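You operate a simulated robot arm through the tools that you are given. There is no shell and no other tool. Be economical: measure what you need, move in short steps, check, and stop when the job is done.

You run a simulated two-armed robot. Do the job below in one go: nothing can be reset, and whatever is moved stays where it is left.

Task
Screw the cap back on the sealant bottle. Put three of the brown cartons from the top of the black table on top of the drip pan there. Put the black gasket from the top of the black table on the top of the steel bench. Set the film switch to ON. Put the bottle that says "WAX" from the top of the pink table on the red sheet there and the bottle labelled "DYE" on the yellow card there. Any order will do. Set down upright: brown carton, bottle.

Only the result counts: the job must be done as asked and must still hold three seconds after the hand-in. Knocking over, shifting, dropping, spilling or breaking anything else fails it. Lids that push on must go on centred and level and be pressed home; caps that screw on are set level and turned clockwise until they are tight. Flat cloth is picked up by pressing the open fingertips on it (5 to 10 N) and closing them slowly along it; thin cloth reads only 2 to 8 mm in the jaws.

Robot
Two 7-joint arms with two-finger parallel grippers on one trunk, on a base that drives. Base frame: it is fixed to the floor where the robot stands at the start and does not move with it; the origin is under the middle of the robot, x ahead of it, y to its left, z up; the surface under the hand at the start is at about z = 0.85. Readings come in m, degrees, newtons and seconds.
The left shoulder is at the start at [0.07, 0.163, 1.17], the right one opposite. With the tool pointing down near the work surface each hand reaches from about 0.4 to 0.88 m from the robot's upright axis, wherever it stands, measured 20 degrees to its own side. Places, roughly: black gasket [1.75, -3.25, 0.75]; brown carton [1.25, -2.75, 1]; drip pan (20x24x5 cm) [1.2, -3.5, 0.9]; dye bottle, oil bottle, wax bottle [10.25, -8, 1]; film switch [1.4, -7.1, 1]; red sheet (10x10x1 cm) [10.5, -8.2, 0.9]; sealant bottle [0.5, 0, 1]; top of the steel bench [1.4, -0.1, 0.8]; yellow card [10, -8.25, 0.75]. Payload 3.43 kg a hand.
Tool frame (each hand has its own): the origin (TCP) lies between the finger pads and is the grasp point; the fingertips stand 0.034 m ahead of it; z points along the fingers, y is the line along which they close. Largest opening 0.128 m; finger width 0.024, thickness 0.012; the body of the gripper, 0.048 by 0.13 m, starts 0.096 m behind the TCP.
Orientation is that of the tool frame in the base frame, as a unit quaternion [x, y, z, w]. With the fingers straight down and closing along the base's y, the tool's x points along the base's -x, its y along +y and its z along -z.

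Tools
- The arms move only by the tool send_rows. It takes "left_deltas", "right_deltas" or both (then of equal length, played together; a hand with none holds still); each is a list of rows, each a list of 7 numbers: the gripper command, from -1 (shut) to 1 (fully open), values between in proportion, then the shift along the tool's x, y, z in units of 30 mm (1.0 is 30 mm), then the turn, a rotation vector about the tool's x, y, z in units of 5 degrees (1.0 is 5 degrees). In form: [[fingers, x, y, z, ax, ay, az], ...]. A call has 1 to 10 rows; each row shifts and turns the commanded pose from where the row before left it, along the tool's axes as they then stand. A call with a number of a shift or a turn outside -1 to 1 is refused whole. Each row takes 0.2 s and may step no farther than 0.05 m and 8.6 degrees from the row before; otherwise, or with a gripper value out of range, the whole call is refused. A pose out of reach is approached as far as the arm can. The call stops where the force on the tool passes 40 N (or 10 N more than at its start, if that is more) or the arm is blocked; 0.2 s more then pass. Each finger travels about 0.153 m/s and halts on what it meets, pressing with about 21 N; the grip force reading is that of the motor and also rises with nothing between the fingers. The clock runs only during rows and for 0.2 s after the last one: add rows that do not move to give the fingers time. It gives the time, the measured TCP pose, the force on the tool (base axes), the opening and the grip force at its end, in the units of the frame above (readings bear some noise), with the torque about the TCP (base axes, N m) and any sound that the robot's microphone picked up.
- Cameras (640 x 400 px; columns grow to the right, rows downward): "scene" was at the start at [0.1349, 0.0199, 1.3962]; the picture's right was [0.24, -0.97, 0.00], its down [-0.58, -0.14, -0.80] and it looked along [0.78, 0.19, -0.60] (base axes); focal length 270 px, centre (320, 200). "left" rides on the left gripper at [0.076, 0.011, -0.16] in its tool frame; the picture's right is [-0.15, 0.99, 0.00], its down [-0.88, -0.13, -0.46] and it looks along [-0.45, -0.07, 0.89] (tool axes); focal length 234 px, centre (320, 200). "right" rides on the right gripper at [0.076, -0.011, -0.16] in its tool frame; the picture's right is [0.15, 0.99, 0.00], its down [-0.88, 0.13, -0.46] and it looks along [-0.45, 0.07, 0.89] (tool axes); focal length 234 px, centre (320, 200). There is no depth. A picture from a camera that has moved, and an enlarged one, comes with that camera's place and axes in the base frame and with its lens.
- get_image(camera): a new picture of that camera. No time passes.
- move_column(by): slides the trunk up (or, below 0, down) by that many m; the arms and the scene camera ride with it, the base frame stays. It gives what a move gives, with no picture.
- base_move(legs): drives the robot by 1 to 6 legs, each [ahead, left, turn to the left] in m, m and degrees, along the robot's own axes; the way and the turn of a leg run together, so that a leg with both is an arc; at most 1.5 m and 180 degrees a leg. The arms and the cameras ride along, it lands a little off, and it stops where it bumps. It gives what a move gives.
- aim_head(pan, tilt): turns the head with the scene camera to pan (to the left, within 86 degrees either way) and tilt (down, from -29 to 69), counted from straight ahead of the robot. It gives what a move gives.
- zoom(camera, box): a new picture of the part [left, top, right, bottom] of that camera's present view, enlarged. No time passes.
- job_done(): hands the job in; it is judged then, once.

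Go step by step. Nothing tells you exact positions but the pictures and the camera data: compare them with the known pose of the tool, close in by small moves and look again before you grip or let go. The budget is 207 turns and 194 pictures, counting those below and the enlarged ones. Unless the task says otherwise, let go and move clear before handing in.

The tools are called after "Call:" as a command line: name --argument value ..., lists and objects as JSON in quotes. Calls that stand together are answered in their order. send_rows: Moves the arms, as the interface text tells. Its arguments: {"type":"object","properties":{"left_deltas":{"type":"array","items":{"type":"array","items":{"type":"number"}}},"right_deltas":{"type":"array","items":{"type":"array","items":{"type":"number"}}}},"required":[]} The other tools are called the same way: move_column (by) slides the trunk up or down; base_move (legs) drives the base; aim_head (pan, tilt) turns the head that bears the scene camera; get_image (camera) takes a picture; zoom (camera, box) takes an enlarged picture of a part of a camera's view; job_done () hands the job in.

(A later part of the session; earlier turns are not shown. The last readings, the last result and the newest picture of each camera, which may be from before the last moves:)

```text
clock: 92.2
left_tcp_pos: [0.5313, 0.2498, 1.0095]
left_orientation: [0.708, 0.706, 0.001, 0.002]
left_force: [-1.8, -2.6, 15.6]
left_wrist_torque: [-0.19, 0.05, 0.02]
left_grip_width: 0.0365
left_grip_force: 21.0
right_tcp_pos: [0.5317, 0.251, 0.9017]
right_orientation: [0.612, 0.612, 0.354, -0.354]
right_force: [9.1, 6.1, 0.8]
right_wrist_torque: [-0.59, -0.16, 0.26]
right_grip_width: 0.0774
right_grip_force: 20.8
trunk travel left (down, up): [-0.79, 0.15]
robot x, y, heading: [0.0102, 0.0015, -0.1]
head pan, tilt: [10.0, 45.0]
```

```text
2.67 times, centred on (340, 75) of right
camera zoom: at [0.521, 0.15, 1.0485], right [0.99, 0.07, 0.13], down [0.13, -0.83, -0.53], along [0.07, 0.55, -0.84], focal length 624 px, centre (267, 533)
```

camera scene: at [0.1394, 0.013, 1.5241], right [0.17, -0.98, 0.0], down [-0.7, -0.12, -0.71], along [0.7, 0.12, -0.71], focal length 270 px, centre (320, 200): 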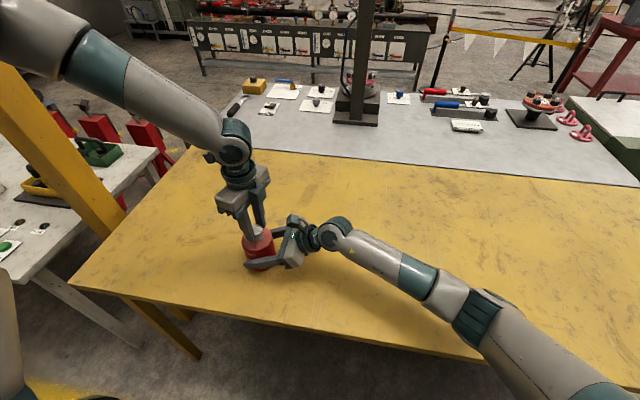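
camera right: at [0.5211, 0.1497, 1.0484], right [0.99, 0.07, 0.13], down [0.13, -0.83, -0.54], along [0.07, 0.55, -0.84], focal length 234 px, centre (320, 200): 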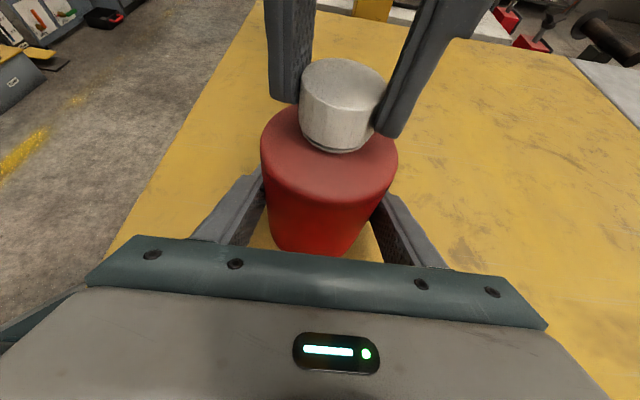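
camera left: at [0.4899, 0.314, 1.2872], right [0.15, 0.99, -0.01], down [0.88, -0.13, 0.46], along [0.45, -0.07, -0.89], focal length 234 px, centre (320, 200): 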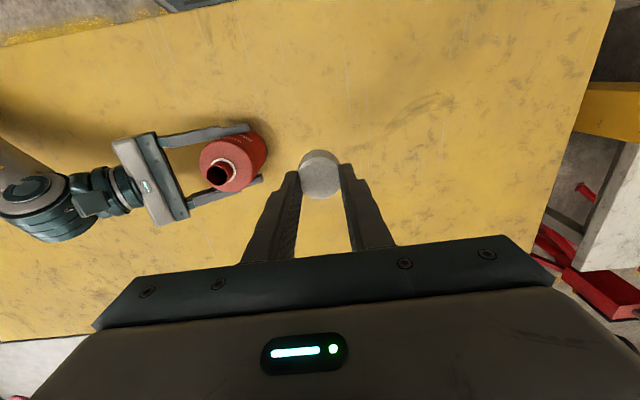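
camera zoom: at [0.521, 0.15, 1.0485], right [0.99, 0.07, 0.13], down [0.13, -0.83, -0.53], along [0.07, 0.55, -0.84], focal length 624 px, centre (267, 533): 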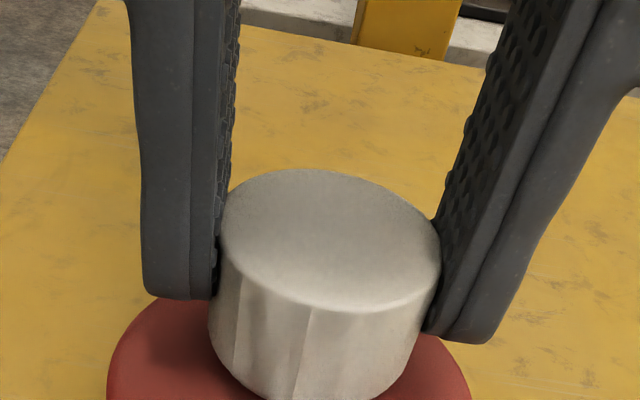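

The cap has clearly been drawn down by the thread. I keep turning as far as the wrist allows.

Call:
send_rows --left_deltas '[[-0.8, 0, 0, 0, 0, 0, 1], [-0.8, 0, 0, 0.005, 0, 0, 1], [-0.8, 0, 0, 0.005, 0, 0, 1], [-0.8, 0, 0, 0.005, 0, 0, 1], [-0.8, 0, 0, 0.005, 0, 0, 1], [-0.8, 0, 0, 0.005, 0, 0, 1], [-0.8, 0, 0, 0, 0, 0, 0]]'

Call:
send_rows --left_deltas '[[-0.8, 0, 0, 0, 0, 0, 1], [-0.8, 0, 0, 0.005, 0, 0, 1], [-0.8, 0, 0, 0.005, 0, 0, 1], [-0.8, 0, 0, 0.005, 0, 0, 1], [-0.8, 0, 0, 0.005, 0, 0, 1], [-0.8, 0, 0, 0.005, 0, 0, 1], [-0.8, 0, 0, 0, 0, 0, 0]]'

Call:
zoom --camera "right" --box '[220, 0, 460, 150]'

```text
clock: 93.8
left_tcp_pos: [0.5321, 0.2513, 1.0094]
left_orientation: [0.866, 0.499, 0.002, 0.002]
left_force: [-2.4, -3.2, 13.2]
left_wrist_torque: [-0.13, 0.13, -0.01]
left_grip_width: 0.036
left_grip_force: 20.9
right_tcp_pos: [0.5325, 0.2508, 0.9026]
right_orientation: [0.613, 0.612, 0.354, -0.353]
right_force: [7.1, 6.8, -0.3]
right_wrist_torque: [-0.62, 0.15, 0.14]
right_grip_width: 0.0772
right_grip_force: 21.2
trunk travel left (down, up): [-0.79, 0.15]
robot x, y, heading: [0.0066, 0.0013, 0.3]
head pan, tilt: [10.0, 45.0]
```

```text
clock: 95.4
left_tcp_pos: [0.5326, 0.2517, 1.0081]
left_orientation: [0.966, 0.258, 0.003, 0.001]
left_force: [6.2, -3.4, 0.2]
left_wrist_torque: [0.0, -0.01, 0.23]
left_grip_width: 0.0329
left_grip_force: 20.8
right_tcp_pos: [0.5319, 0.2517, 0.9024]
right_orientation: [0.613, 0.613, 0.353, -0.353]
right_force: [-3.8, 3.1, 4.3]
right_wrist_torque: [-0.54, -0.45, -0.14]
right_grip_width: 0.0772
right_grip_force: 20.2
trunk travel left (down, up): [-0.79, 0.15]
robot x, y, heading: [0.0096, 0.0013, -0.0]
head pan, tilt: [10.0, 45.0]
```

```text
2.67 times, centred on (340, 75) of right
camera zoom: at [0.5209, 0.15, 1.0484], right [0.99, 0.07, 0.13], down [0.13, -0.83, -0.54], along [0.07, 0.55, -0.84], focal length 624 px, centre (267, 533)
```

zoom: 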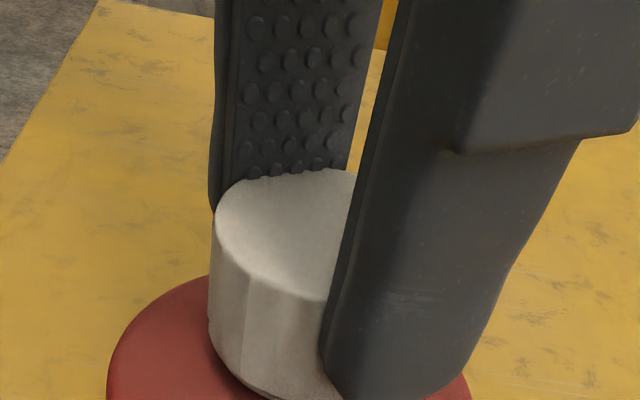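

A resisting torque of 0.23 N m has appeared, so the cap is tightening. I turn a bit more.

Call:
send_rows --left_deltas '[[-0.8, 0, 0, 0, 0, 0, 1], [-0.8, 0, 0, 0, 0, 0, 1], [-0.8, 0, 0, 0, 0, 0, 1], [-0.8, 0, 0, 0, 0, 0, 0]]'

Call:
send_rows --left_deltas '[[-0.8, 0, 0, 0, 0, 0, 1], [-0.8, 0, 0, 0, 0, 0, 1], [-0.8, 0, 0, 0, 0, 0, 1], [-0.8, 0, 0, 0, 0, 0, 0]]'

Call:
zoom --camera "left" --box '[220, 110, 420, 235]'

Call:
get_image --camera "right"

```text
clock: 96.4
left_tcp_pos: [0.5336, 0.2514, 1.0081]
left_orientation: [0.992, 0.129, 0.003, 0.001]
left_force: [1.8, -2.8, -0.1]
left_wrist_torque: [-0.09, -0.05, 0.38]
left_grip_width: 0.036
left_grip_force: 20.7
right_tcp_pos: [0.5315, 0.2503, 0.9021]
right_orientation: [0.612, 0.612, 0.354, -0.354]
right_force: [-4.1, 4.3, 2.5]
right_wrist_torque: [-0.28, 0.19, -0.44]
right_grip_width: 0.077
right_grip_force: 21.1
trunk travel left (down, up): [-0.79, 0.15]
robot x, y, heading: [0.0071, 0.002, -0.0]
head pan, tilt: [10.0, 45.0]
```

```text
clock: 97.4
left_tcp_pos: [0.532, 0.2508, 1.0088]
left_orientation: [1.0, -0.001, 0.002, 0.0]
left_force: [0.3, -1.1, 0.4]
left_wrist_torque: [0.0, -0.03, 0.39]
left_grip_width: 0.0363
left_grip_force: 21.2
right_tcp_pos: [0.5334, 0.2512, 0.902]
right_orientation: [0.613, 0.612, 0.354, -0.353]
right_force: [-2.5, 2.1, 2.4]
right_wrist_torque: [-0.1, 0.26, -0.44]
right_grip_width: 0.0773
right_grip_force: 20.8
trunk travel left (down, up): [-0.79, 0.15]
robot x, y, heading: [0.0092, 0.0022, -0.0]
head pan, tilt: [10.0, 45.0]
```

```text
3.20 times, centred on (320, 172) of left
camera zoom: at [0.6079, 0.2393, 1.1687], right [-0.15, -0.99, 0.0], down [-0.88, 0.13, 0.45], along [-0.45, 0.07, -0.89], focal length 749 px, centre (320, 288)
```

zoom: 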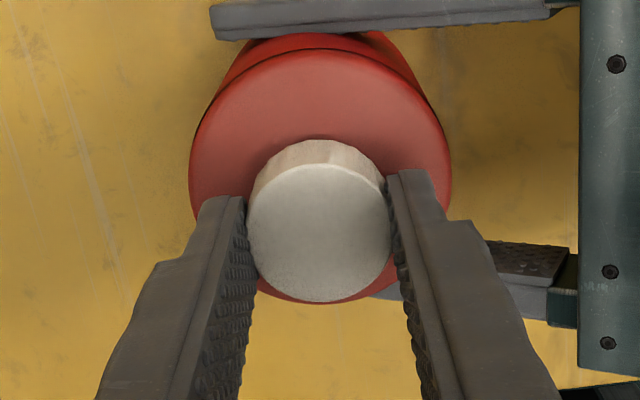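

```text
109 pictures are left
camera right: at [0.5214, 0.1499, 1.0484], right [0.99, 0.07, 0.13], down [0.13, -0.83, -0.53], along [0.07, 0.55, -0.84], focal length 234 px, centre (320, 200)
```

right: 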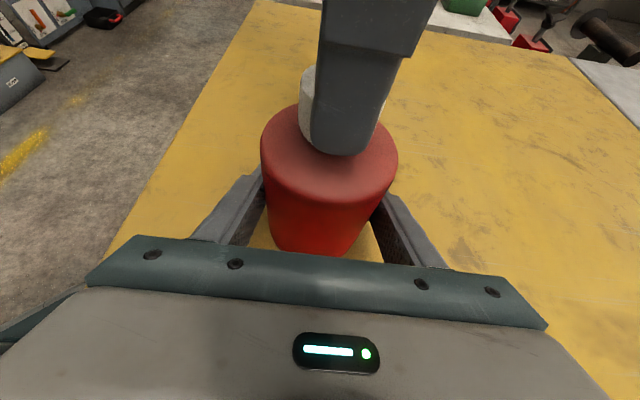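

Torque has levelled off at 0.39 N m with the fingers now slipping: the cap is tight. I release both hands, lift the left off and back the right hand out.

Call:
send_rows --left_deltas '[[-0.3, 0, 0, 0, 0, 0, 0], [0.3, 0, 0, 0, 0, 0, 0], [0.3, 0, 0, -0.5, 0, 0, 0], [0.3, 0, 0, -1, 0, 0, 0], [0.3, 0, 0, -1, 0, 0, 0], [0.3, 0, 0, -1, 0, 0, 0], [0.3, 0, 0, -1, 0, 0, 0], [0.3, 0, 0, 0, 0, 0, 0]]' --right_deltas '[[0, 0, 0, 0, 0, 0, 0], [0, 0, 0, 0, 0, 0, 0], [0, 0, 0, 0, 0, 0, 0], [0.4, 0, 0, 0, 0, 0, 0], [0.8, 0, 0, 0, 0, 0, 0], [1, 0, 0, 0, 0, 0, 0], [1, 0, 0, 0, 0, 0, 0], [1, 0, 0, 0, 0, 0, 0]]'

Call:
zoom --camera "right" --box '[220, 0, 460, 150]'

Call:
get_image --camera "scene"

```text
clock: 99.2
left_tcp_pos: [0.5329, 0.2521, 1.1432]
left_orientation: [1.0, 0.0, 0.002, 0.0]
left_force: [-0.2, 0.6, 0.4]
left_wrist_torque: [-0.01, 0.0, 0.0]
left_grip_width: 0.0833
left_grip_force: 0.1
right_tcp_pos: [0.5329, 0.2516, 0.9016]
right_orientation: [0.612, 0.612, 0.354, -0.354]
right_force: [-0.2, 0.0, -0.5]
right_wrist_torque: [0.01, -0.03, 0.04]
right_grip_width: 0.1281
right_grip_force: 0.1
trunk travel left (down, up): [-0.79, 0.15]
robot x, y, heading: [0.0066, -0.0012, -0.0]
head pan, tilt: [10.0, 45.0]
```

```text
2.67 times, centred on (340, 75) of right
camera zoom: at [0.5218, 0.1501, 1.048], right [0.99, 0.07, 0.13], down [0.13, -0.83, -0.53], along [0.07, 0.55, -0.84], focal length 624 px, centre (267, 533)
```

zoom: 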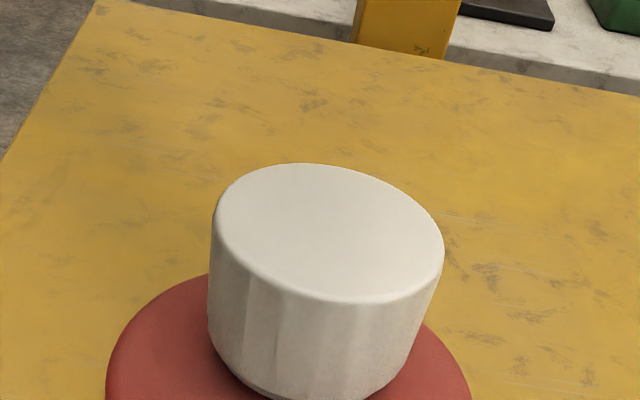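

```text
107 pictures are left
camera scene: at [0.1403, 0.0136, 1.524], right [0.17, -0.98, 0.0], down [-0.7, -0.12, -0.71], along [0.7, 0.12, -0.71], focal length 270 px, centre (320, 200)
```

scene: 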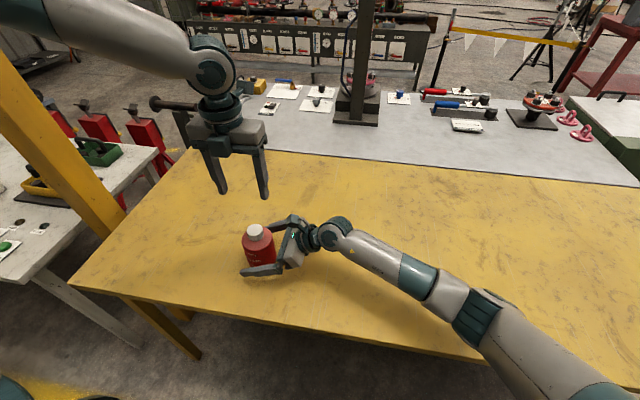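

The cap sits level and tight. I back the right hand out, then unwind both hands to the plain downward pose.

Call:
send_rows --left_deltas '[[0.3, 0, 0, 0, 0, 0, -1], [0.3, 0, 0, 0, 0, 0, -1], [0.3, 0, 0, 0, 0, 0, -1], [0.3, 0, 0, 0, 0, 0, -1], [0.3, 0, 0, 0, 0, 0, -1], [0.3, 0, 0, 0, 0, 0, -1], [0.3, 0, 0, 0, 0, 0, -1], [0.3, 0, 0, 0, 0, 0, -1], [0.3, 0, 0, 0, 0, 0, -1], [0.3, 0, 0, 0, 0, 0, -1]]' --right_deltas '[[1, 0, 0, -0.6, 0, 0, 0], [1, 0, 0, -0.9, 0, 0, 0], [1, 0, 0, -0.9, 0, 0, 0], [1, 0, 0, -0.9, 0, 0, 0], [1, 0, 0, -0.9, 0, 0, 0], [1, 0, 0, -0.9, 0, 0, 0], [1, 0, 0, -0.9, 0, 0, 0], [1, 0, 0, -0.9, 0, 0, 0], [1, 0, 0, -0.9, 0, 0, 0], [1, 0, 0, -0.9, 0, 0, 0]]'

Call:
send_rows --left_deltas '[[0.3, 0, 0, 0, 0, 0, -1], [0.3, 0, 0, 0, 0, 0, -1], [0.3, 0, 0, 0, 0, 0, -1], [0.3, 0, 0, 0, 0, 0, -1], [0.3, 0, 0, 0, 0, 0, -1], [0.3, 0, 0, 0, 0, 0, -1], [0.3, 0, 0, 0, 0, 0, -1], [0.3, 0, 0, 0, 0, 0, -1], [0.3, 0, 0, 0, 0, 0, -1], [0.3, 0, 0, 0, 0, 0, -1]]' --right_deltas '[[1, 0, 0, 0, 0, 1, 0], [1, 0, 0, 0, 0, 1, 0], [1, 0, 0, 0, 0, 1, 0], [1, 0, 0, 0, 0, 1, 0], [1, 0, 0, 0, 0, 1, 0], [1, 0, 0, 0, 0, 1, 0], [1, 0, 0, 0, 0.866, -0.866, -0.866], [1, 0, 0, 0, 0.866, -0.866, -0.866], [1, 0, 0, 0, 0.866, -0.866, -0.866], [1, 0, 0, 0, 0.866, -0.866, -0.866]]'

Call:
send_rows --left_deltas '[[0.3, 0, 0, 0, 0, 0, -1], [0.3, 0, 0, 0, 0, 0, -1], [0.3, 0, 0, 0, 0, 0, -1], [0.3, 0, 0, 0, 0, 0, -1], [0.3, 0, 0, 0, 0, 0, -1], [0.3, 0, 0, 0, 0, 0, -1], [0.3, 0, 0, 0, 0, 0, -1], [0.3, 0, 0, 0, 0, 0, -1], [0.3, 0, 0, 0, 0, 0, -1], [0.3, 0, 0, 0, 0, 0, -1]]' --right_deltas '[[1, 0, 0, 0, 0.866, -0.866, -0.866], [1, 0, 0, 0, 0.866, -0.866, -0.866], [1, 0, 0, 0, 0.866, -0.866, -0.866], [1, 0, 0, 0, 0.866, -0.866, -0.866], [1, 0, 0, 0, 0.866, -0.866, -0.866], [1, 0, 0, 0, 0.866, -0.866, -0.866], [1, 0, 0, 0, 0.866, -0.866, -0.866], [1, 0, 0, 0, 0.866, -0.866, -0.866], [1, 0, 0, 0, 0.866, -0.866, -0.866], [1, 0, 0, 0, 0.866, -0.866, -0.866]]'

Call:
send_rows --left_deltas '[[0.3, 0, 0, 0, 0, 0, -1], [0.3, 0, 0, 0, 0, 0, -1], [0.3, 0, 0, 0, 0, 0, -1], [0.3, 0, 0, 0, 0, 0, -1], [0.3, 0, 0, 0, 0, 0, -1], [0.3, 0, 0, 0, 0, 0, -1]]' --right_deltas '[[1, 0, 0, 0, 0.866, -0.866, -0.866], [1, 0, 0, 0, 0.866, -0.866, -0.866], [1, 0, 0, -1, 0, 0, 0], [1, 0, 0, -1, 0, 0, 0], [1, 0, 0, -1, 0, 0, 0], [1, 0, 0, -1, 0, 0, 0]]'

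Call:
aim_head --pan -60 --tilt 25

Call:
get_image --camera "scene"

```text
clock: 101.4
left_tcp_pos: [0.5312, 0.2509, 1.143]
left_orientation: [0.906, 0.423, 0.002, 0.001]
left_force: [0.1, 0.4, 0.3]
left_wrist_torque: [0.0, 0.02, -0.02]
left_grip_width: 0.0832
left_grip_force: 0.1
right_tcp_pos: [0.5323, 0.0229, 1.0331]
right_orientation: [0.612, 0.612, 0.354, -0.354]
right_force: [0.0, -0.7, 0.1]
right_wrist_torque: [-0.01, -0.01, 0.0]
right_grip_width: 0.1279
right_grip_force: 0.1
trunk travel left (down, up): [-0.79, 0.15]
robot x, y, heading: [0.0108, -0.0004, 0.1]
head pan, tilt: [10.0, 45.0]
```

```text
clock: 103.6
left_tcp_pos: [0.5322, 0.2508, 1.1428]
left_orientation: [0.642, 0.767, 0.002, 0.002]
left_force: [-0.4, 0.1, -1.2]
left_wrist_torque: [-0.04, -0.01, -0.04]
left_grip_width: 0.0829
left_grip_force: 0.0
right_tcp_pos: [0.5323, 0.0256, 1.0314]
right_orientation: [0.409, 0.708, 0.408, -0.407]
right_force: [-0.1, -0.5, 0.2]
right_wrist_torque: [0.0, -0.03, -0.01]
right_grip_width: 0.1281
right_grip_force: 0.0
trunk travel left (down, up): [-0.79, 0.15]
robot x, y, heading: [0.0114, 0.0036, -0.0]
head pan, tilt: [10.0, 45.0]
```

```text
clock: 105.8
left_tcp_pos: [0.5312, 0.2518, 1.1415]
left_orientation: [0.258, 0.966, 0.0, 0.003]
left_force: [-1.0, 0.8, -0.5]
left_wrist_torque: [-0.02, 0.01, 0.04]
left_grip_width: 0.083
left_grip_force: 0.1
right_tcp_pos: [0.5322, 0.0249, 1.0314]
right_orientation: [0.075, 0.992, 0.075, -0.074]
right_force: [0.4, -0.5, 0.4]
right_wrist_torque: [-0.03, 0.0, 0.0]
right_grip_width: 0.128
right_grip_force: 0.0
trunk travel left (down, up): [-0.79, 0.15]
robot x, y, heading: [0.0116, -0.0035, 0.1]
head pan, tilt: [10.0, 45.0]
```

```text
clock: 107.2
left_tcp_pos: [0.5302, 0.2505, 1.1427]
left_orientation: [-0.002, 1.0, 0.0, 0.003]
left_force: [0.3, -0.4, -0.8]
left_wrist_torque: [-0.01, 0.02, -0.01]
left_grip_width: 0.083
left_grip_force: 0.1
right_tcp_pos: [0.531, 0.0263, 1.153]
right_orientation: [0.0, 1.0, 0.0, 0.0]
right_force: [-0.7, -0.2, -0.3]
right_wrist_torque: [0.03, -0.04, 0.01]
right_grip_width: 0.1279
right_grip_force: 0.1
trunk travel left (down, up): [-0.79, 0.15]
robot x, y, heading: [0.0094, -0.0016, 0.0]
head pan, tilt: [10.0, 45.0]
```

```text
clock: 108.6
left_tcp_pos: [0.5328, 0.2518, 1.1433]
left_orientation: [-0.001, 1.0, 0.0, 0.003]
left_force: [0.0, -0.4, 0.5]
left_wrist_torque: [-0.02, 0.01, 0.01]
left_grip_width: 0.0832
left_grip_force: 0.0
right_tcp_pos: [0.5326, 0.026, 1.152]
right_orientation: [0.001, 1.0, -0.001, 0.0]
right_force: [-0.1, -0.8, -0.2]
right_wrist_torque: [-0.02, 0.03, 0.01]
right_grip_width: 0.1281
right_grip_force: 0.0
trunk travel left (down, up): [-0.79, 0.15]
robot x, y, heading: [0.0082, 0.0004, -0.2]
head pan, tilt: [-60.0, 25.0]
```

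```text
106 pictures are left
camera scene: at [0.1057, -0.0804, 1.5546], right [-0.87, -0.5, 0.0], down [-0.21, 0.37, -0.91], along [0.45, -0.78, -0.42], focal length 270 px, centre (320, 200)
```

scene: 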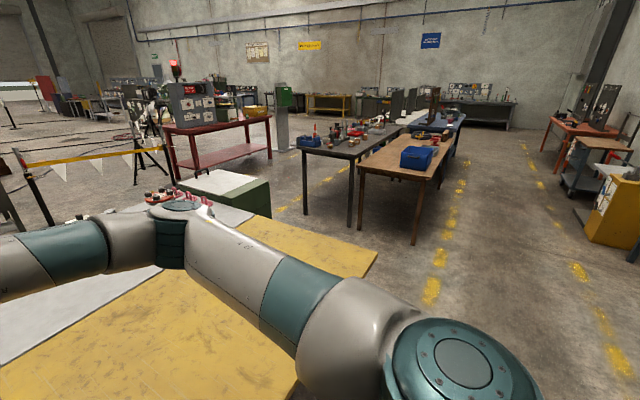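

The bottle is done. The black table lies to the right, roughly x 1.0–1.75, y −2.4 and beyond; I back off, turn right and drive closer for a better look.

Call:
base_move --legs '[[-0.45, 0, 0], [0, 0, -90], [1.2, 0, 0]]'

Call:
aim_head --pan 35 --tilt 22

Call:
get_image --camera "scene"

```text
clock: 120.8
left_tcp_pos: [-0.1884, -1.7044, 1.1437]
left_orientation: [0.707, 0.708, -0.002, 0.002]
left_force: [-1.7, 1.0, -0.2]
left_wrist_torque: [0.02, 0.01, -0.01]
left_grip_width: 0.0834
left_grip_force: 0.0
right_tcp_pos: [-0.4133, -1.7068, 1.1527]
right_orientation: [0.707, 0.708, 0.001, -0.001]
right_force: [-0.1, 0.1, -1.1]
right_wrist_torque: [0.01, 0.0, 0.03]
right_grip_width: 0.128
right_grip_force: 0.0
trunk travel left (down, up): [-0.79, 0.15]
robot x, y, heading: [-0.4403, -1.1805, -90.1]
head pan, tilt: [-60.0, 25.0]
```

```text
clock: 122.5
left_tcp_pos: [-0.1888, -1.7044, 1.1435]
left_orientation: [0.706, 0.708, -0.003, 0.002]
left_force: [0.5, 0.9, 1.0]
left_wrist_torque: [-0.02, -0.04, -0.01]
left_grip_width: 0.0832
left_grip_force: 0.1
right_tcp_pos: [-0.4129, -1.7056, 1.1537]
right_orientation: [0.707, 0.707, 0.0, 0.0]
right_force: [-0.5, -0.5, -0.4]
right_wrist_torque: [-0.01, -0.01, 0.02]
right_grip_width: 0.1278
right_grip_force: 0.0
trunk travel left (down, up): [-0.79, 0.15]
robot x, y, heading: [-0.4447, -1.1812, -90.0]
head pan, tilt: [35.0, 22.0]
```

```text
105 pictures are left
camera scene: at [-0.3872, -1.3102, 1.5595], right [-0.82, -0.57, 0.0], down [-0.22, 0.31, -0.93], along [0.53, -0.76, -0.37], focal length 270 px, centre (320, 200)
```

scene: 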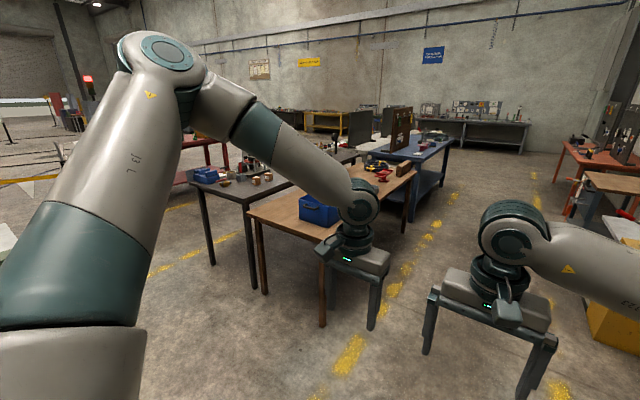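

Three tables stand side by side: black (x ≈ 1.1–1.8), brown, blue. I drive to north of the black table and look along its far side.

Call:
base_move --legs '[[0.45, 0, 0], [0, 1.0, 0]]'

Call:
aim_head --pan 45 --tilt 25

Call:
get_image --camera "scene"

Call:
aim_head --pan 5 --tilt 20

Call:
get_image --camera "scene"

```text
clock: 129.9
left_tcp_pos: [0.7926, -2.1619, 1.1424]
left_orientation: [0.709, 0.705, -0.001, 0.002]
left_force: [-0.3, -0.3, -0.6]
left_wrist_torque: [-0.01, 0.0, 0.02]
left_grip_width: 0.0833
left_grip_force: 0.2
right_tcp_pos: [0.5677, -2.1612, 1.1525]
right_orientation: [0.709, 0.705, 0.0, -0.001]
right_force: [-0.2, 0.2, 0.8]
right_wrist_torque: [0.0, -0.01, 0.0]
right_grip_width: 0.1279
right_grip_force: 0.0
trunk travel left (down, up): [-0.79, 0.15]
robot x, y, heading: [0.5428, -1.6376, -90.5]
head pan, tilt: [35.0, 22.0]
```

```text
clock: 130.7
left_tcp_pos: [0.7932, -2.1613, 1.1427]
left_orientation: [0.709, 0.705, -0.001, 0.002]
left_force: [0.6, 1.0, -0.2]
left_wrist_torque: [0.01, -0.01, -0.03]
left_grip_width: 0.0834
left_grip_force: 0.0
right_tcp_pos: [0.5688, -2.1605, 1.1527]
right_orientation: [0.709, 0.705, -0.001, 0.0]
right_force: [0.4, 0.2, -0.3]
right_wrist_torque: [0.0, 0.01, 0.01]
right_grip_width: 0.1279
right_grip_force: 0.0
trunk travel left (down, up): [-0.79, 0.15]
robot x, y, heading: [0.541, -1.638, -90.5]
head pan, tilt: [45.0, 25.0]
```

```text
104 pictures are left
camera scene: at [0.609, -1.7545, 1.5546], right [-0.71, -0.7, 0.0], down [-0.3, 0.3, -0.91], along [0.64, -0.64, -0.42], focal length 270 px, centre (320, 200)
```

scene: 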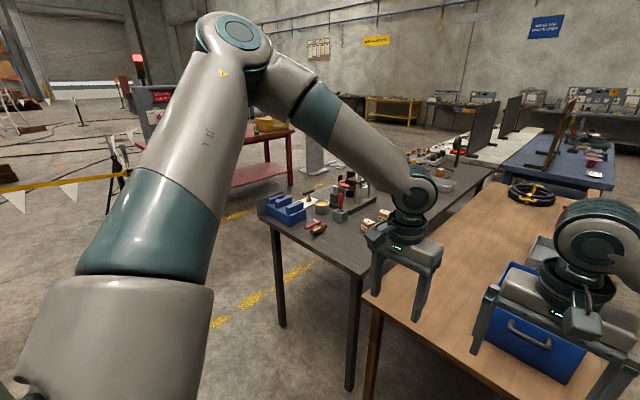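

```text
clock: 131.7
left_tcp_pos: [0.7935, -2.1614, 1.1435]
left_orientation: [0.709, 0.705, -0.002, 0.002]
left_force: [-0.1, 1.5, -0.4]
left_wrist_torque: [-0.02, -0.01, -0.05]
left_grip_width: 0.0833
left_grip_force: 0.0
right_tcp_pos: [0.5672, -2.1611, 1.1522]
right_orientation: [0.709, 0.705, 0.0, 0.0]
right_force: [0.0, -0.2, 0.0]
right_wrist_torque: [-0.02, -0.02, 0.03]
right_grip_width: 0.128
right_grip_force: 0.0
trunk travel left (down, up): [-0.79, 0.15]
robot x, y, heading: [0.5451, -1.639, -90.2]
head pan, tilt: [5.0, 20.0]
```

```text
103 pictures are left
camera scene: at [0.5517, -1.7817, 1.5627], right [-1.0, -0.08, 0.0], down [-0.03, 0.34, -0.94], along [0.08, -0.94, -0.34], focal length 270 px, centre (320, 200)
```

scene: 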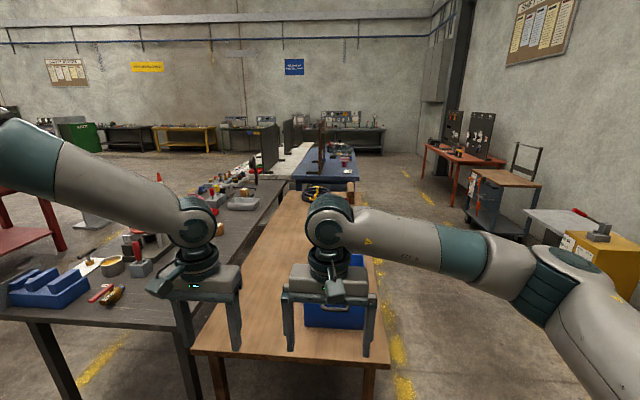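

The aisle on the far (+x) side of the black table looks free. Before driving that way I look directly to the left for the green cabinet.

Call:
aim_head --pan 86 --tilt 30

Call:
get_image --camera "scene"

```text
clock: 133.3
left_tcp_pos: [0.7919, -2.1622, 1.1427]
left_orientation: [0.709, 0.705, -0.002, 0.002]
left_force: [-0.4, 0.0, -0.1]
left_wrist_torque: [0.03, 0.01, -0.02]
left_grip_width: 0.0833
left_grip_force: 0.1
right_tcp_pos: [0.5674, -2.1605, 1.1516]
right_orientation: [0.709, 0.705, 0.001, -0.001]
right_force: [0.5, 1.1, 0.1]
right_wrist_torque: [-0.03, -0.04, -0.03]
right_grip_width: 0.1281
right_grip_force: 0.1
trunk travel left (down, up): [-0.79, 0.15]
robot x, y, heading: [0.5433, -1.6365, -90.7]
head pan, tilt: [85.9, 30.0]
```

```text
102 pictures are left
camera scene: at [0.6341, -1.6959, 1.5467], right [-0.08, -1.0, 0.0], down [-0.5, 0.04, -0.87], along [0.86, -0.07, -0.5], focal length 270 px, centre (320, 200)
```

scene: 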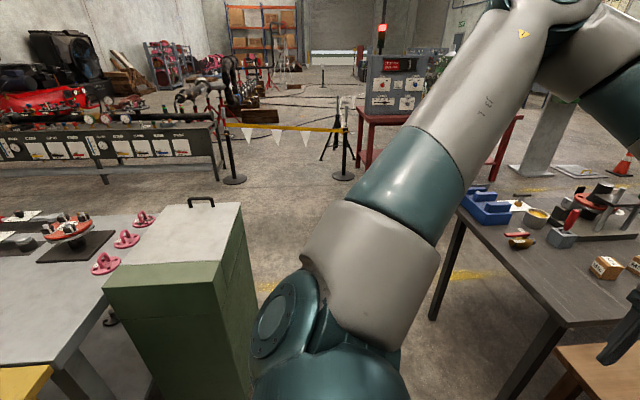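

The cabinet leaves nearly a metre to the black table, so I strafe through at y ≈ −1.92, go down the far side and turn to face the table.

Call:
base_move --legs '[[0.28, 0, 0], [0, 1.5, 0], [0, 0.6, 0], [1.25, 0, 0], [0, 0, -90]]'

Call:
aim_head --pan 0 --tilt 35

Call:
get_image --camera "scene"

```text
clock: 155.0
left_tcp_pos: [2.0896, -3.4131, 1.1424]
left_orientation: [1.0, -0.023, -0.003, -0.001]
left_force: [0.2, 0.5, 0.2]
left_wrist_torque: [0.03, -0.02, -0.01]
left_grip_width: 0.0829
left_grip_force: 0.1
right_tcp_pos: [2.0999, -3.1898, 1.1523]
right_orientation: [1.0, -0.024, 0.0, 0.0]
right_force: [-0.2, -0.2, -0.4]
right_wrist_torque: [-0.04, 0.0, 0.0]
right_grip_width: 0.1281
right_grip_force: 0.1
trunk travel left (down, up): [-0.79, 0.15]
robot x, y, heading: [2.6227, -3.1895, 177.1]
head pan, tilt: [85.9, 30.0]
```

```text
clock: 156.6
left_tcp_pos: [2.0903, -3.4135, 1.1438]
left_orientation: [1.0, -0.024, -0.003, 0.0]
left_force: [0.0, 0.2, 0.0]
left_wrist_torque: [-0.01, -0.02, -0.05]
left_grip_width: 0.0831
left_grip_force: 0.1
right_tcp_pos: [2.1006, -3.19, 1.1528]
right_orientation: [1.0, -0.023, 0.0, -0.001]
right_force: [0.1, 0.2, -0.6]
right_wrist_torque: [0.02, -0.03, -0.02]
right_grip_width: 0.1277
right_grip_force: 0.0
trunk travel left (down, up): [-0.79, 0.15]
robot x, y, heading: [2.6221, -3.1898, 177.2]
head pan, tilt: [0.0, 35.0]
```

```text
101 pictures are left
camera scene: at [2.4849, -3.1819, 1.5389], right [0.05, 1.0, 0.0], down [0.57, -0.03, -0.82], along [-0.82, 0.04, -0.57], focal length 270 px, centre (320, 200)
```

scene: 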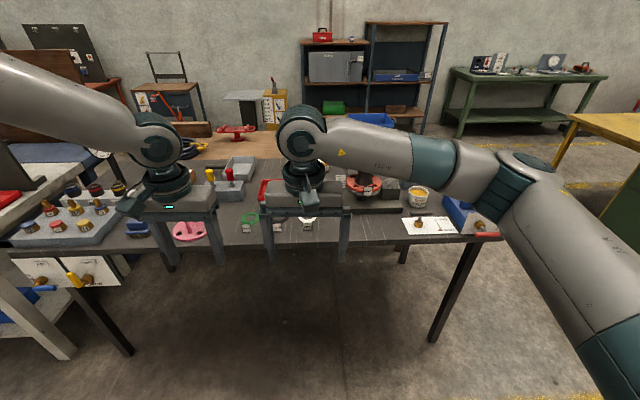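

The arms block the view of the table. I swing them apart and look again.

Call:
send_rows --left_deltas '[[0.3, 0.3, 0.95, -0.2, 0, 0, 0], [0.3, 0.3, 0.95, -0.2, 0, 0, 0], [0.3, 0.3, 0.95, -0.2, 0, 0, 0], [0.3, 0.3, 0.95, -0.2, 0, 0, 0], [0.3, 0.3, 0.95, -0.2, 0, 0, 0], [0.3, 0.3, 0.95, -0.2, 0, 0, 0], [0.3, 0.3, 0.95, -0.2, 0, 0, 0], [0.3, 0.3, 0.95, -0.2, 0, 0, 0]]' --right_deltas '[[1, 0.3, -0.95, -0.2, 0, 0, 0], [1, 0.3, -0.95, -0.2, 0, 0, 0], [1, 0.3, -0.95, -0.2, 0, 0, 0], [1, 0.3, -0.95, -0.2, 0, 0, 0], [1, 0.3, -0.95, -0.2, 0, 0, 0], [1, 0.3, -0.95, -0.2, 0, 0, 0], [1, 0.3, -0.95, -0.2, 0, 0, 0], [1, 0.3, -0.95, -0.2, 0, 0, 0]]'

Call:
get_image --camera "scene"

```text
clock: 158.4
left_tcp_pos: [2.153, -3.6448, 1.1917]
left_orientation: [1.0, -0.023, -0.003, 0.0]
left_force: [0.2, 0.2, -0.3]
left_wrist_torque: [0.01, 0.05, 0.02]
left_grip_width: 0.0832
left_grip_force: 0.0
right_tcp_pos: [2.1848, -2.9677, 1.2009]
right_orientation: [1.0, -0.024, -0.001, 0.0]
right_force: [0.8, -0.5, -0.5]
right_wrist_torque: [0.0, -0.02, 0.01]
right_grip_width: 0.1281
right_grip_force: 0.1
trunk travel left (down, up): [-0.79, 0.15]
robot x, y, heading: [2.6262, -3.1856, 177.1]
head pan, tilt: [0.0, 35.0]
```

```text
100 pictures are left
camera scene: at [2.4869, -3.182, 1.5391], right [0.05, 1.0, 0.0], down [0.57, -0.03, -0.82], along [-0.82, 0.04, -0.57], focal length 270 px, centre (320, 200)
```

scene: 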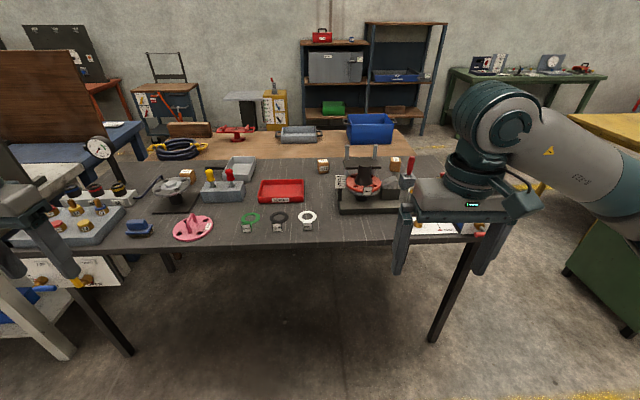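

I see three gaskets (green, black, white), small cartons and trays. I zoom in to identify the drip pan and the cartons.

Call:
zoom --camera "scene" --box '[130, 140, 330, 265]'

Call:
zoom --camera "scene" --box '[290, 130, 450, 230]'

```text
3.20 times, centred on (230, 202) of scene
camera zoom: at [2.4869, -3.182, 1.5391], right [0.05, 1.0, 0.0], down [0.57, -0.03, -0.82], along [-0.82, 0.04, -0.57], focal length 862 px, centre (608, 192)
```

zoom: 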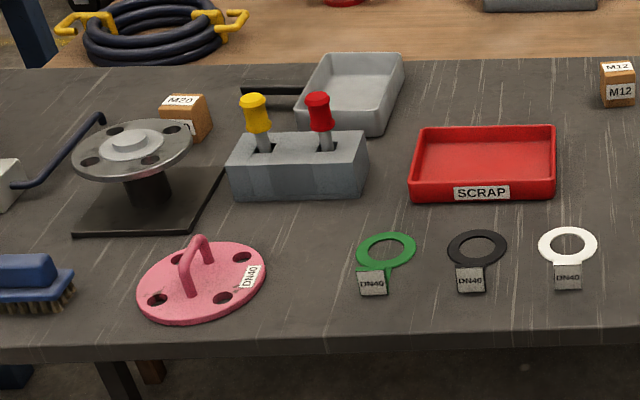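

```text
4.00 times, centred on (370, 180) of scene
camera zoom: at [2.4869, -3.182, 1.5391], right [0.05, 1.0, 0.0], down [0.57, -0.03, -0.82], along [-0.82, 0.04, -0.57], focal length 1078 px, centre (120, 280)
```

zoom: 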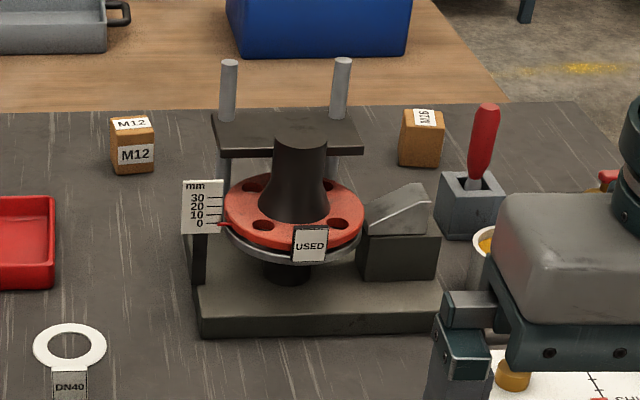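

Identified: drip pan (grey, handled) near [1.24, −3.54], cartons M20 near [1.31, −3.77], M12 near [1.23, −3.11], M16 near [1.23, −2.72], black gasket near [1.62, −3.31], table top about z 0.85. I tuck the arms and drive up to the table for M20 with the left hand.

Call:
send_rows --left_deltas '[[1, -0.1, -0.9, 0, 0, 0, 0], [1, -0.1, -0.9, 0, 0, 0, 0], [1, -0.1, -0.9, 0, 0, 0, 0], [1, -0.1, -0.9, 0, 0, 0, 0], [1, -0.1, -0.9, 0, 0, 0, 0], [1, -0.1, -0.9, 0, 0, 0, 0]]' --right_deltas '[[-1, 0.6, 0, -0.45, 0, 0, 0], [-1, 0.6, 0, -0.45, 0, 0, 0], [-1, 0.6, 0, -0.45, 0, 0, 0], [-1, 0.6, 0, -0.45, 0, 0, 0], [-1, 0.6, 0, -0.45, 0, 0, 0], [-1, 0.6, 0, -0.45, 0, 0, 0]]'

Call:
base_move --legs '[[0, 0, 2.9], [0, 0.3, 0], [0.4, 0, 0]]'

Call:
aim_head --pan 15 --tilt 45

Call:
get_image --camera "scene"

```text
clock: 159.8
left_tcp_pos: [2.1413, -3.4834, 1.19]
left_orientation: [1.0, -0.024, -0.003, 0.0]
left_force: [-0.1, -0.1, -0.7]
left_wrist_torque: [0.01, 0.0, 0.02]
left_grip_width: 0.1278
left_grip_force: 0.1
right_tcp_pos: [2.2917, -2.9677, 1.282]
right_orientation: [1.0, -0.023, 0.0, 0.0]
right_force: [0.3, 0.2, -0.5]
right_wrist_torque: [-0.05, -0.01, 0.01]
right_grip_width: 0.0
right_grip_force: 21.4
trunk travel left (down, up): [-0.79, 0.15]
robot x, y, heading: [2.6239, -3.1871, 177.6]
head pan, tilt: [0.0, 35.0]
```

```text
clock: 164.3
left_tcp_pos: [1.7601, -3.8059, 1.1899]
left_orientation: [1.0, -0.001, -0.003, 0.0]
left_force: [0.5, 0.2, 0.2]
left_wrist_torque: [0.03, 0.01, 0.0]
left_grip_width: 0.1281
left_grip_force: 0.0
right_tcp_pos: [1.886, -3.2854, 1.2819]
right_orientation: [1.0, -0.001, -0.001, 0.0]
right_force: [0.6, -0.4, -0.7]
right_wrist_torque: [-0.01, 0.01, -0.01]
right_grip_width: 0.0
right_grip_force: 20.8
trunk travel left (down, up): [-0.79, 0.15]
robot x, y, heading: [2.2303, -3.4876, 180.0]
head pan, tilt: [0.0, 35.0]
```

```text
clock: 165.1
left_tcp_pos: [1.7579, -3.8072, 1.1907]
left_orientation: [1.0, -0.001, -0.003, 0.0]
left_force: [-0.1, 0.4, 0.7]
left_wrist_torque: [-0.04, -0.01, 0.03]
left_grip_width: 0.1281
left_grip_force: 0.1
right_tcp_pos: [1.8843, -3.2849, 1.2812]
right_orientation: [1.0, -0.001, 0.0, 0.0]
right_force: [0.6, -0.1, 0.6]
right_wrist_torque: [-0.01, 0.02, -0.01]
right_grip_width: 0.0002
right_grip_force: 20.7
trunk travel left (down, up): [-0.79, 0.15]
robot x, y, heading: [2.2265, -3.4925, 180.0]
head pan, tilt: [15.0, 45.0]
```

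```text
97 pictures are left
camera scene: at [2.0966, -3.51, 1.524], right [-0.26, 0.97, 0.0], down [0.68, 0.18, -0.71], along [-0.68, -0.18, -0.71], focal length 270 px, centre (320, 200)
```

scene: 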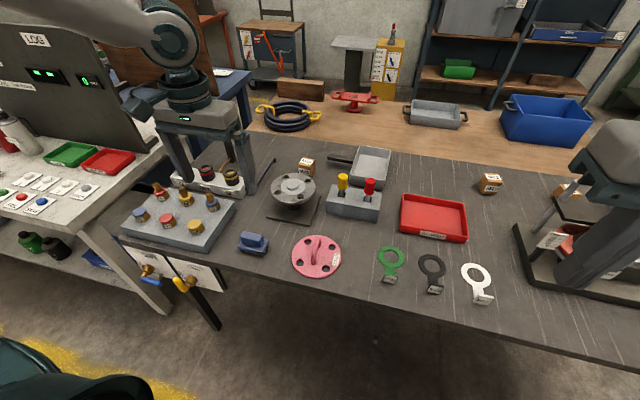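

M20 checks out at [1.31, −3.774] from both views. I drive 0.18 m closer and bring the left hand above it.

Call:
base_move --legs '[[0.18, 0, 0]]'

Call:
send_rows --left_deltas '[[0.7, -0.9, -0.1, 0, 0, 0, 0], [0.7, -0.9, -0.1, 0, 0, 0, 0], [0.7, -0.9, -0.1, 0, 0, 0, 0], [0.7, -0.9, -0.1, 0, 0, 0, 0], [0.7, -0.9, -0.1, 0, 0, 0, 0], [0.7, -0.9, -0.1, 0, 0, 0, 0], [0.7, -0.9, -0.1, 0.3, 0, 0, 0], [0.7, -0.9, -0.1, 0.7, 0, 0, 0], [0.7, -0.9, -0.1, 0.7, 0, 0, 0], [0.7, 0, 0, 0.7, 0, 0, 0]]'

Call:
get_image --camera "left"

```text
clock: 166.6
left_tcp_pos: [1.5834, -3.8055, 1.1919]
left_orientation: [1.0, -0.002, -0.004, 0.0]
left_force: [0.1, 0.3, -0.2]
left_wrist_torque: [0.02, -0.02, 0.03]
left_grip_width: 0.1281
left_grip_force: 0.1
right_tcp_pos: [1.7103, -3.2833, 1.2828]
right_orientation: [1.0, -0.002, -0.002, -0.001]
right_force: [0.9, -0.2, -0.9]
right_wrist_torque: [-0.02, 0.06, 0.01]
right_grip_width: 0.0
right_grip_force: 21.3
trunk travel left (down, up): [-0.79, 0.15]
robot x, y, heading: [2.0515, -3.4866, 179.8]
head pan, tilt: [15.0, 45.0]
```

```text
clock: 168.8
left_tcp_pos: [1.342, -3.7804, 1.1197]
left_orientation: [1.0, -0.002, -0.005, -0.002]
left_force: [-0.6, -0.3, -0.4]
left_wrist_torque: [0.02, 0.02, -0.01]
left_grip_width: 0.1088
left_grip_force: 0.0
left hand out of reach, approached as far as the arm can: row 10
right_tcp_pos: [1.71, -3.2856, 1.2812]
right_orientation: [1.0, -0.001, -0.001, 0.0]
right_force: [-0.1, 0.2, 0.8]
right_wrist_torque: [0.0, 0.02, 0.01]
right_grip_width: 0.0002
right_grip_force: 20.8
trunk travel left (down, up): [-0.79, 0.15]
robot x, y, heading: [2.0513, -3.4853, 179.6]
head pan, tilt: [15.0, 45.0]
```

```text
96 pictures are left
camera left: at [1.42, -3.7922, 1.2796], right [-0.15, -0.99, 0.0], down [-0.88, 0.13, 0.46], along [-0.46, 0.07, -0.89], focal length 234 px, centre (320, 200)
```

left: 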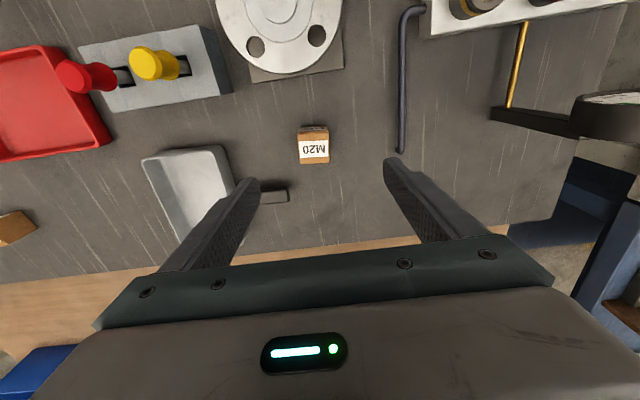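

The arm tops out again; its reach is better farther out to the side. I shift the base 0.13 m to the right and extend the hand left.

Call:
base_move --legs '[[0, -0.13, 0]]'

Call:
send_rows --left_deltas '[[0.7, 0, 0.8, 0, 0, 0, 0], [0.7, 0, 0.8, 0, 0, 0, 0], [0.7, 0, 0.8, 0, 0, 0, 0], [0.7, 0, 0.8, 0, 0, 0, 0], [0.7, 0, 0.8, 0, 0, 0, 0], [0.7, -0.3, 0, 0.5, 0, 0, 0], [0.7, -0.3, 0, 0.5, 0, 0, 0], [0.7, -0.2, 0, 0.5, 0, 0, 0]]'

Call:
get_image --camera "left"

```text
clock: 170.1
left_tcp_pos: [1.3424, -3.6536, 1.1198]
left_orientation: [1.0, -0.001, -0.004, -0.001]
left_force: [0.2, 0.1, 1.1]
left_wrist_torque: [0.04, 0.01, 0.05]
left_grip_width: 0.1088
left_grip_force: 0.0
right_tcp_pos: [1.7097, -3.1578, 1.2811]
right_orientation: [1.0, -0.001, -0.001, -0.002]
right_force: [-0.3, 1.1, -1.1]
right_wrist_torque: [-0.03, 0.0, -0.03]
right_grip_width: 0.0001
right_grip_force: 20.9
trunk travel left (down, up): [-0.79, 0.15]
robot x, y, heading: [2.0477, -3.3581, 180.2]
head pan, tilt: [15.0, 45.0]
```

```text
clock: 171.9
left_tcp_pos: [1.3164, -3.7717, 1.075]
left_orientation: [1.0, 0.0, -0.003, -0.001]
left_force: [0.1, -0.2, -0.3]
left_wrist_torque: [0.0, 0.0, 0.0]
left_grip_width: 0.1091
left_grip_force: 0.1
right_tcp_pos: [1.7089, -3.1562, 1.2812]
right_orientation: [1.0, -0.001, 0.0, 0.0]
right_force: [-0.2, 0.7, -0.4]
right_wrist_torque: [-0.02, -0.01, -0.05]
right_grip_width: 0.0003
right_grip_force: 21.4
trunk travel left (down, up): [-0.79, 0.15]
robot x, y, heading: [2.0498, -3.3594, 179.7]
head pan, tilt: [15.0, 45.0]
```

```text
95 pictures are left
camera left: at [1.3949, -3.7842, 1.2336], right [-0.15, -0.99, 0.0], down [-0.88, 0.13, 0.46], along [-0.46, 0.07, -0.89], focal length 234 px, centre (320, 200)
```

left: 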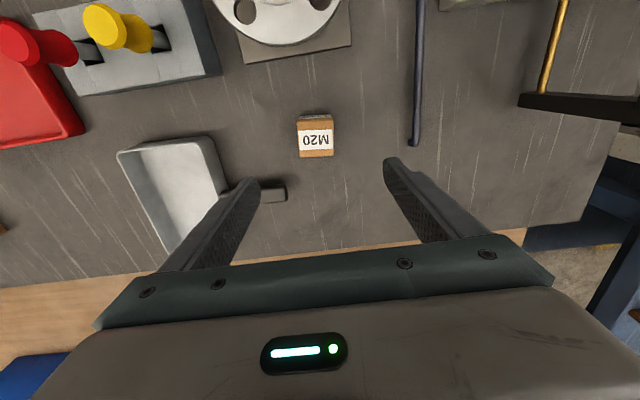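

M20 sits at about [1.314, −3.767], right under the hand. I descend and grip it.

Call:
send_rows --left_deltas '[[0.7, 0, -0.1, 0.9, 0, 0, 0], [0.7, 0, 0, 0.9, 0, 0, 0], [0.7, 0, 0, 0.9, 0, 0, 0], [0.7, 0, 0, 0.9, 0, 0, 0], [0.7, 0, 0, 0.9, 0, 0, 0], [0.7, 0, 0, 0.9, 0, 0, 0], [0.7, 0, 0, 0.35, 0, 0, 0], [0.7, 0, 0, 0, 0, 0, 0]]'

Call:
get_image --camera "left"

```text
clock: 173.7
left_tcp_pos: [1.3909, -3.7835, 0.9574]
left_orientation: [1.0, -0.001, -0.005, -0.002]
left_force: [-0.6, -0.1, 0.3]
left_wrist_torque: [0.0, -0.02, 0.0]
left_grip_width: 0.1088
left_grip_force: 0.1
left hand out of reach, approached as far as the arm can: row 1, 2, 3, 4, 5, 6, 7
right_tcp_pos: [1.7088, -3.1565, 1.2821]
right_orientation: [1.0, -0.001, 0.0, 0.001]
right_force: [-0.5, 0.0, -0.8]
right_wrist_torque: [0.01, -0.04, 0.03]
right_grip_width: 0.0
right_grip_force: 21.2
trunk travel left (down, up): [-0.79, 0.15]
robot x, y, heading: [2.05, -3.3558, 179.7]
head pan, tilt: [15.0, 45.0]
```

```text
94 pictures are left
camera left: at [1.4687, -3.7949, 1.1158], right [-0.15, -0.99, 0.0], down [-0.88, 0.13, 0.46], along [-0.46, 0.07, -0.89], focal length 234 px, centre (320, 200)
```

left: 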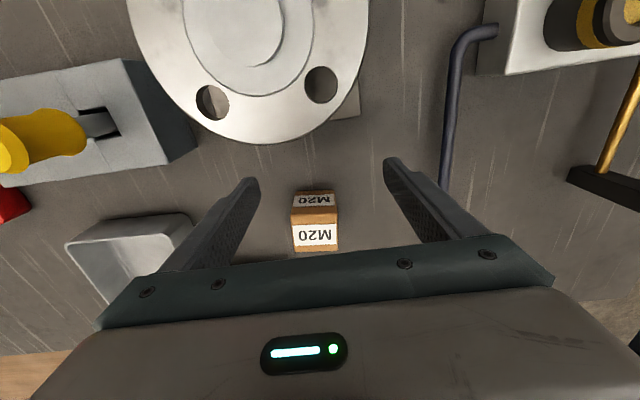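

Lowering runs into the reach limit because the trunk is still raised. I raise the hand, slide the trunk back down 0.14 m, then try again.

Call:
send_rows --left_deltas '[[0.7, 0, 0, -1, 0, 0, 0], [0.7, 0, 0, -1, 0, 0, 0], [0.7, 0, 0, -1, 0, 0, 0], [0.7, 0, 0, -1, 0, 0, 0], [0.7, 0, 0, -1, 0, 0, 0], [0.7, 0, 0, -1, 0, 0, 0], [0.7, 0, 0, -1, 0, 0, 0], [0.7, 0, 0, -0.5, 0, 0, 0], [0.7, 0, 0, 0, 0, 0, 0]]'

Call:
move_column --by -0.16

```text
clock: 175.7
left_tcp_pos: [1.3923, -3.7825, 1.1818]
left_orientation: [1.0, -0.001, -0.003, -0.001]
left_force: [0.4, -0.9, -0.6]
left_wrist_torque: [0.0, 0.01, -0.01]
left_grip_width: 0.1088
left_grip_force: 0.0
right_tcp_pos: [1.709, -3.158, 1.2811]
right_orientation: [1.0, 0.0, 0.0, 0.0]
right_force: [-0.5, -0.5, 0.5]
right_wrist_torque: [0.01, -0.01, 0.02]
right_grip_width: 0.0001
right_grip_force: 21.4
trunk travel left (down, up): [-0.79, 0.15]
robot x, y, heading: [2.0497, -3.3578, 179.6]
head pan, tilt: [15.0, 45.0]
```

```text
clock: 177.5
left_tcp_pos: [1.3943, -3.7825, 1.0219]
left_orientation: [1.0, -0.001, -0.004, -0.001]
left_force: [-0.7, -1.0, 0.2]
left_wrist_torque: [0.0, -0.05, 0.03]
left_grip_width: 0.1087
left_grip_force: 0.0
right_tcp_pos: [1.7085, -3.1555, 1.1211]
right_orientation: [1.0, -0.001, 0.0, 0.0]
right_force: [0.7, 0.3, 1.0]
right_wrist_torque: [0.05, 0.03, -0.03]
right_grip_width: 0.0002
right_grip_force: 21.0
trunk travel left (down, up): [-0.63, 0.31]
robot x, y, heading: [2.0509, -3.3572, 180.2]
head pan, tilt: [15.0, 45.0]
```

Trunk is lowered. I move the hand back over M20 at this height and check that it gets there.

Call:
send_rows --left_deltas '[[0.7, -0.87, -0.17, 0, 0, 0, 0], [0.7, -0.87, -0.17, 0, 0, 0, 0], [0.7, -0.87, -0.17, 0, 0, 0, 0], [0.7, 0, 0, 0.6, 0, 0, 0], [0.7, 0, 0, 0.6, 0, 0, 0], [0.7, 0, 0, 0, 0, 0, 0]]'

```text
clock: 178.9
left_tcp_pos: [1.3145, -3.7665, 0.9872]
left_orientation: [1.0, 0.0, -0.003, -0.001]
left_force: [-0.1, 0.6, 0.2]
left_wrist_torque: [-0.02, -0.02, 0.0]
left_grip_width: 0.1086
left_grip_force: 0.1
right_tcp_pos: [1.7088, -3.1554, 1.1215]
right_orientation: [1.0, -0.001, -0.001, 0.0]
right_force: [-0.5, 0.4, 0.3]
right_wrist_torque: [-0.01, 0.01, 0.01]
right_grip_width: 0.0
right_grip_force: 21.2
trunk travel left (down, up): [-0.63, 0.31]
robot x, y, heading: [2.0486, -3.3609, 180.0]
head pan, tilt: [15.0, 45.0]
```

The hand now reaches. I descend to grip height and close on M20.

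Call:
send_rows --left_deltas '[[0.7, 0, 0, 0.75, 0, 0, 0], [0.7, 0, 0, 0.75, 0, 0, 0], [0.7, 0, 0, 0.75, 0, 0, 0], [0.7, 0, 0, 0.6, 0, 0, 0], [0.4, 0, 0, 0, 0, 0, 0], [0.1, 0, 0, 0, 0, 0, 0], [-0.1, 0, 0, 0, 0, 0, 0], [-0.3, 0, 0, 0, 0, 0, 0], [-0.4, 0, 0, 0, 0, 0, 0], [-0.4, 0, 0, 0, 0, 0, 0]]'

Call:
get_image --camera "left"

```text
clock: 181.1
left_tcp_pos: [1.3224, -3.7681, 0.9036]
left_orientation: [1.0, -0.001, -0.005, -0.001]
left_force: [-0.3, 0.9, -0.8]
left_wrist_torque: [-0.07, 0.04, -0.06]
left_grip_width: 0.0508
left_grip_force: 21.3
left hand out of reach, approached as far as the arm can: row 4
right_tcp_pos: [1.709, -3.157, 1.1208]
right_orientation: [1.0, -0.001, 0.001, 0.0]
right_force: [-0.3, -0.3, -1.0]
right_wrist_torque: [0.01, -0.04, -0.01]
right_grip_width: 0.0001
right_grip_force: 20.9
trunk travel left (down, up): [-0.63, 0.31]
robot x, y, heading: [2.0505, -3.3625, 180.0]
head pan, tilt: [15.0, 45.0]
```

```text
93 pictures are left
camera left: at [1.3999, -3.781, 1.0623], right [-0.15, -0.99, 0.0], down [-0.88, 0.13, 0.46], along [-0.46, 0.07, -0.89], focal length 234 px, centre (320, 200)
```

left: 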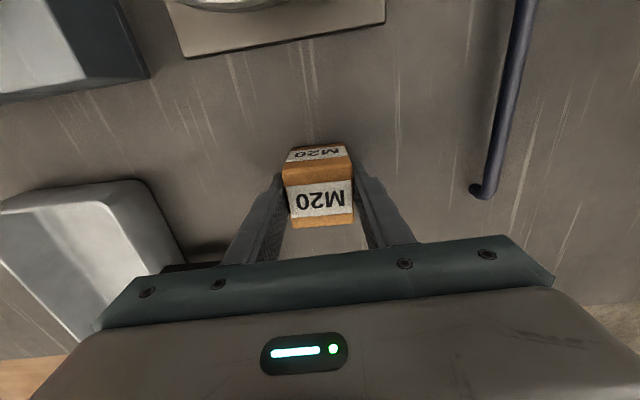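

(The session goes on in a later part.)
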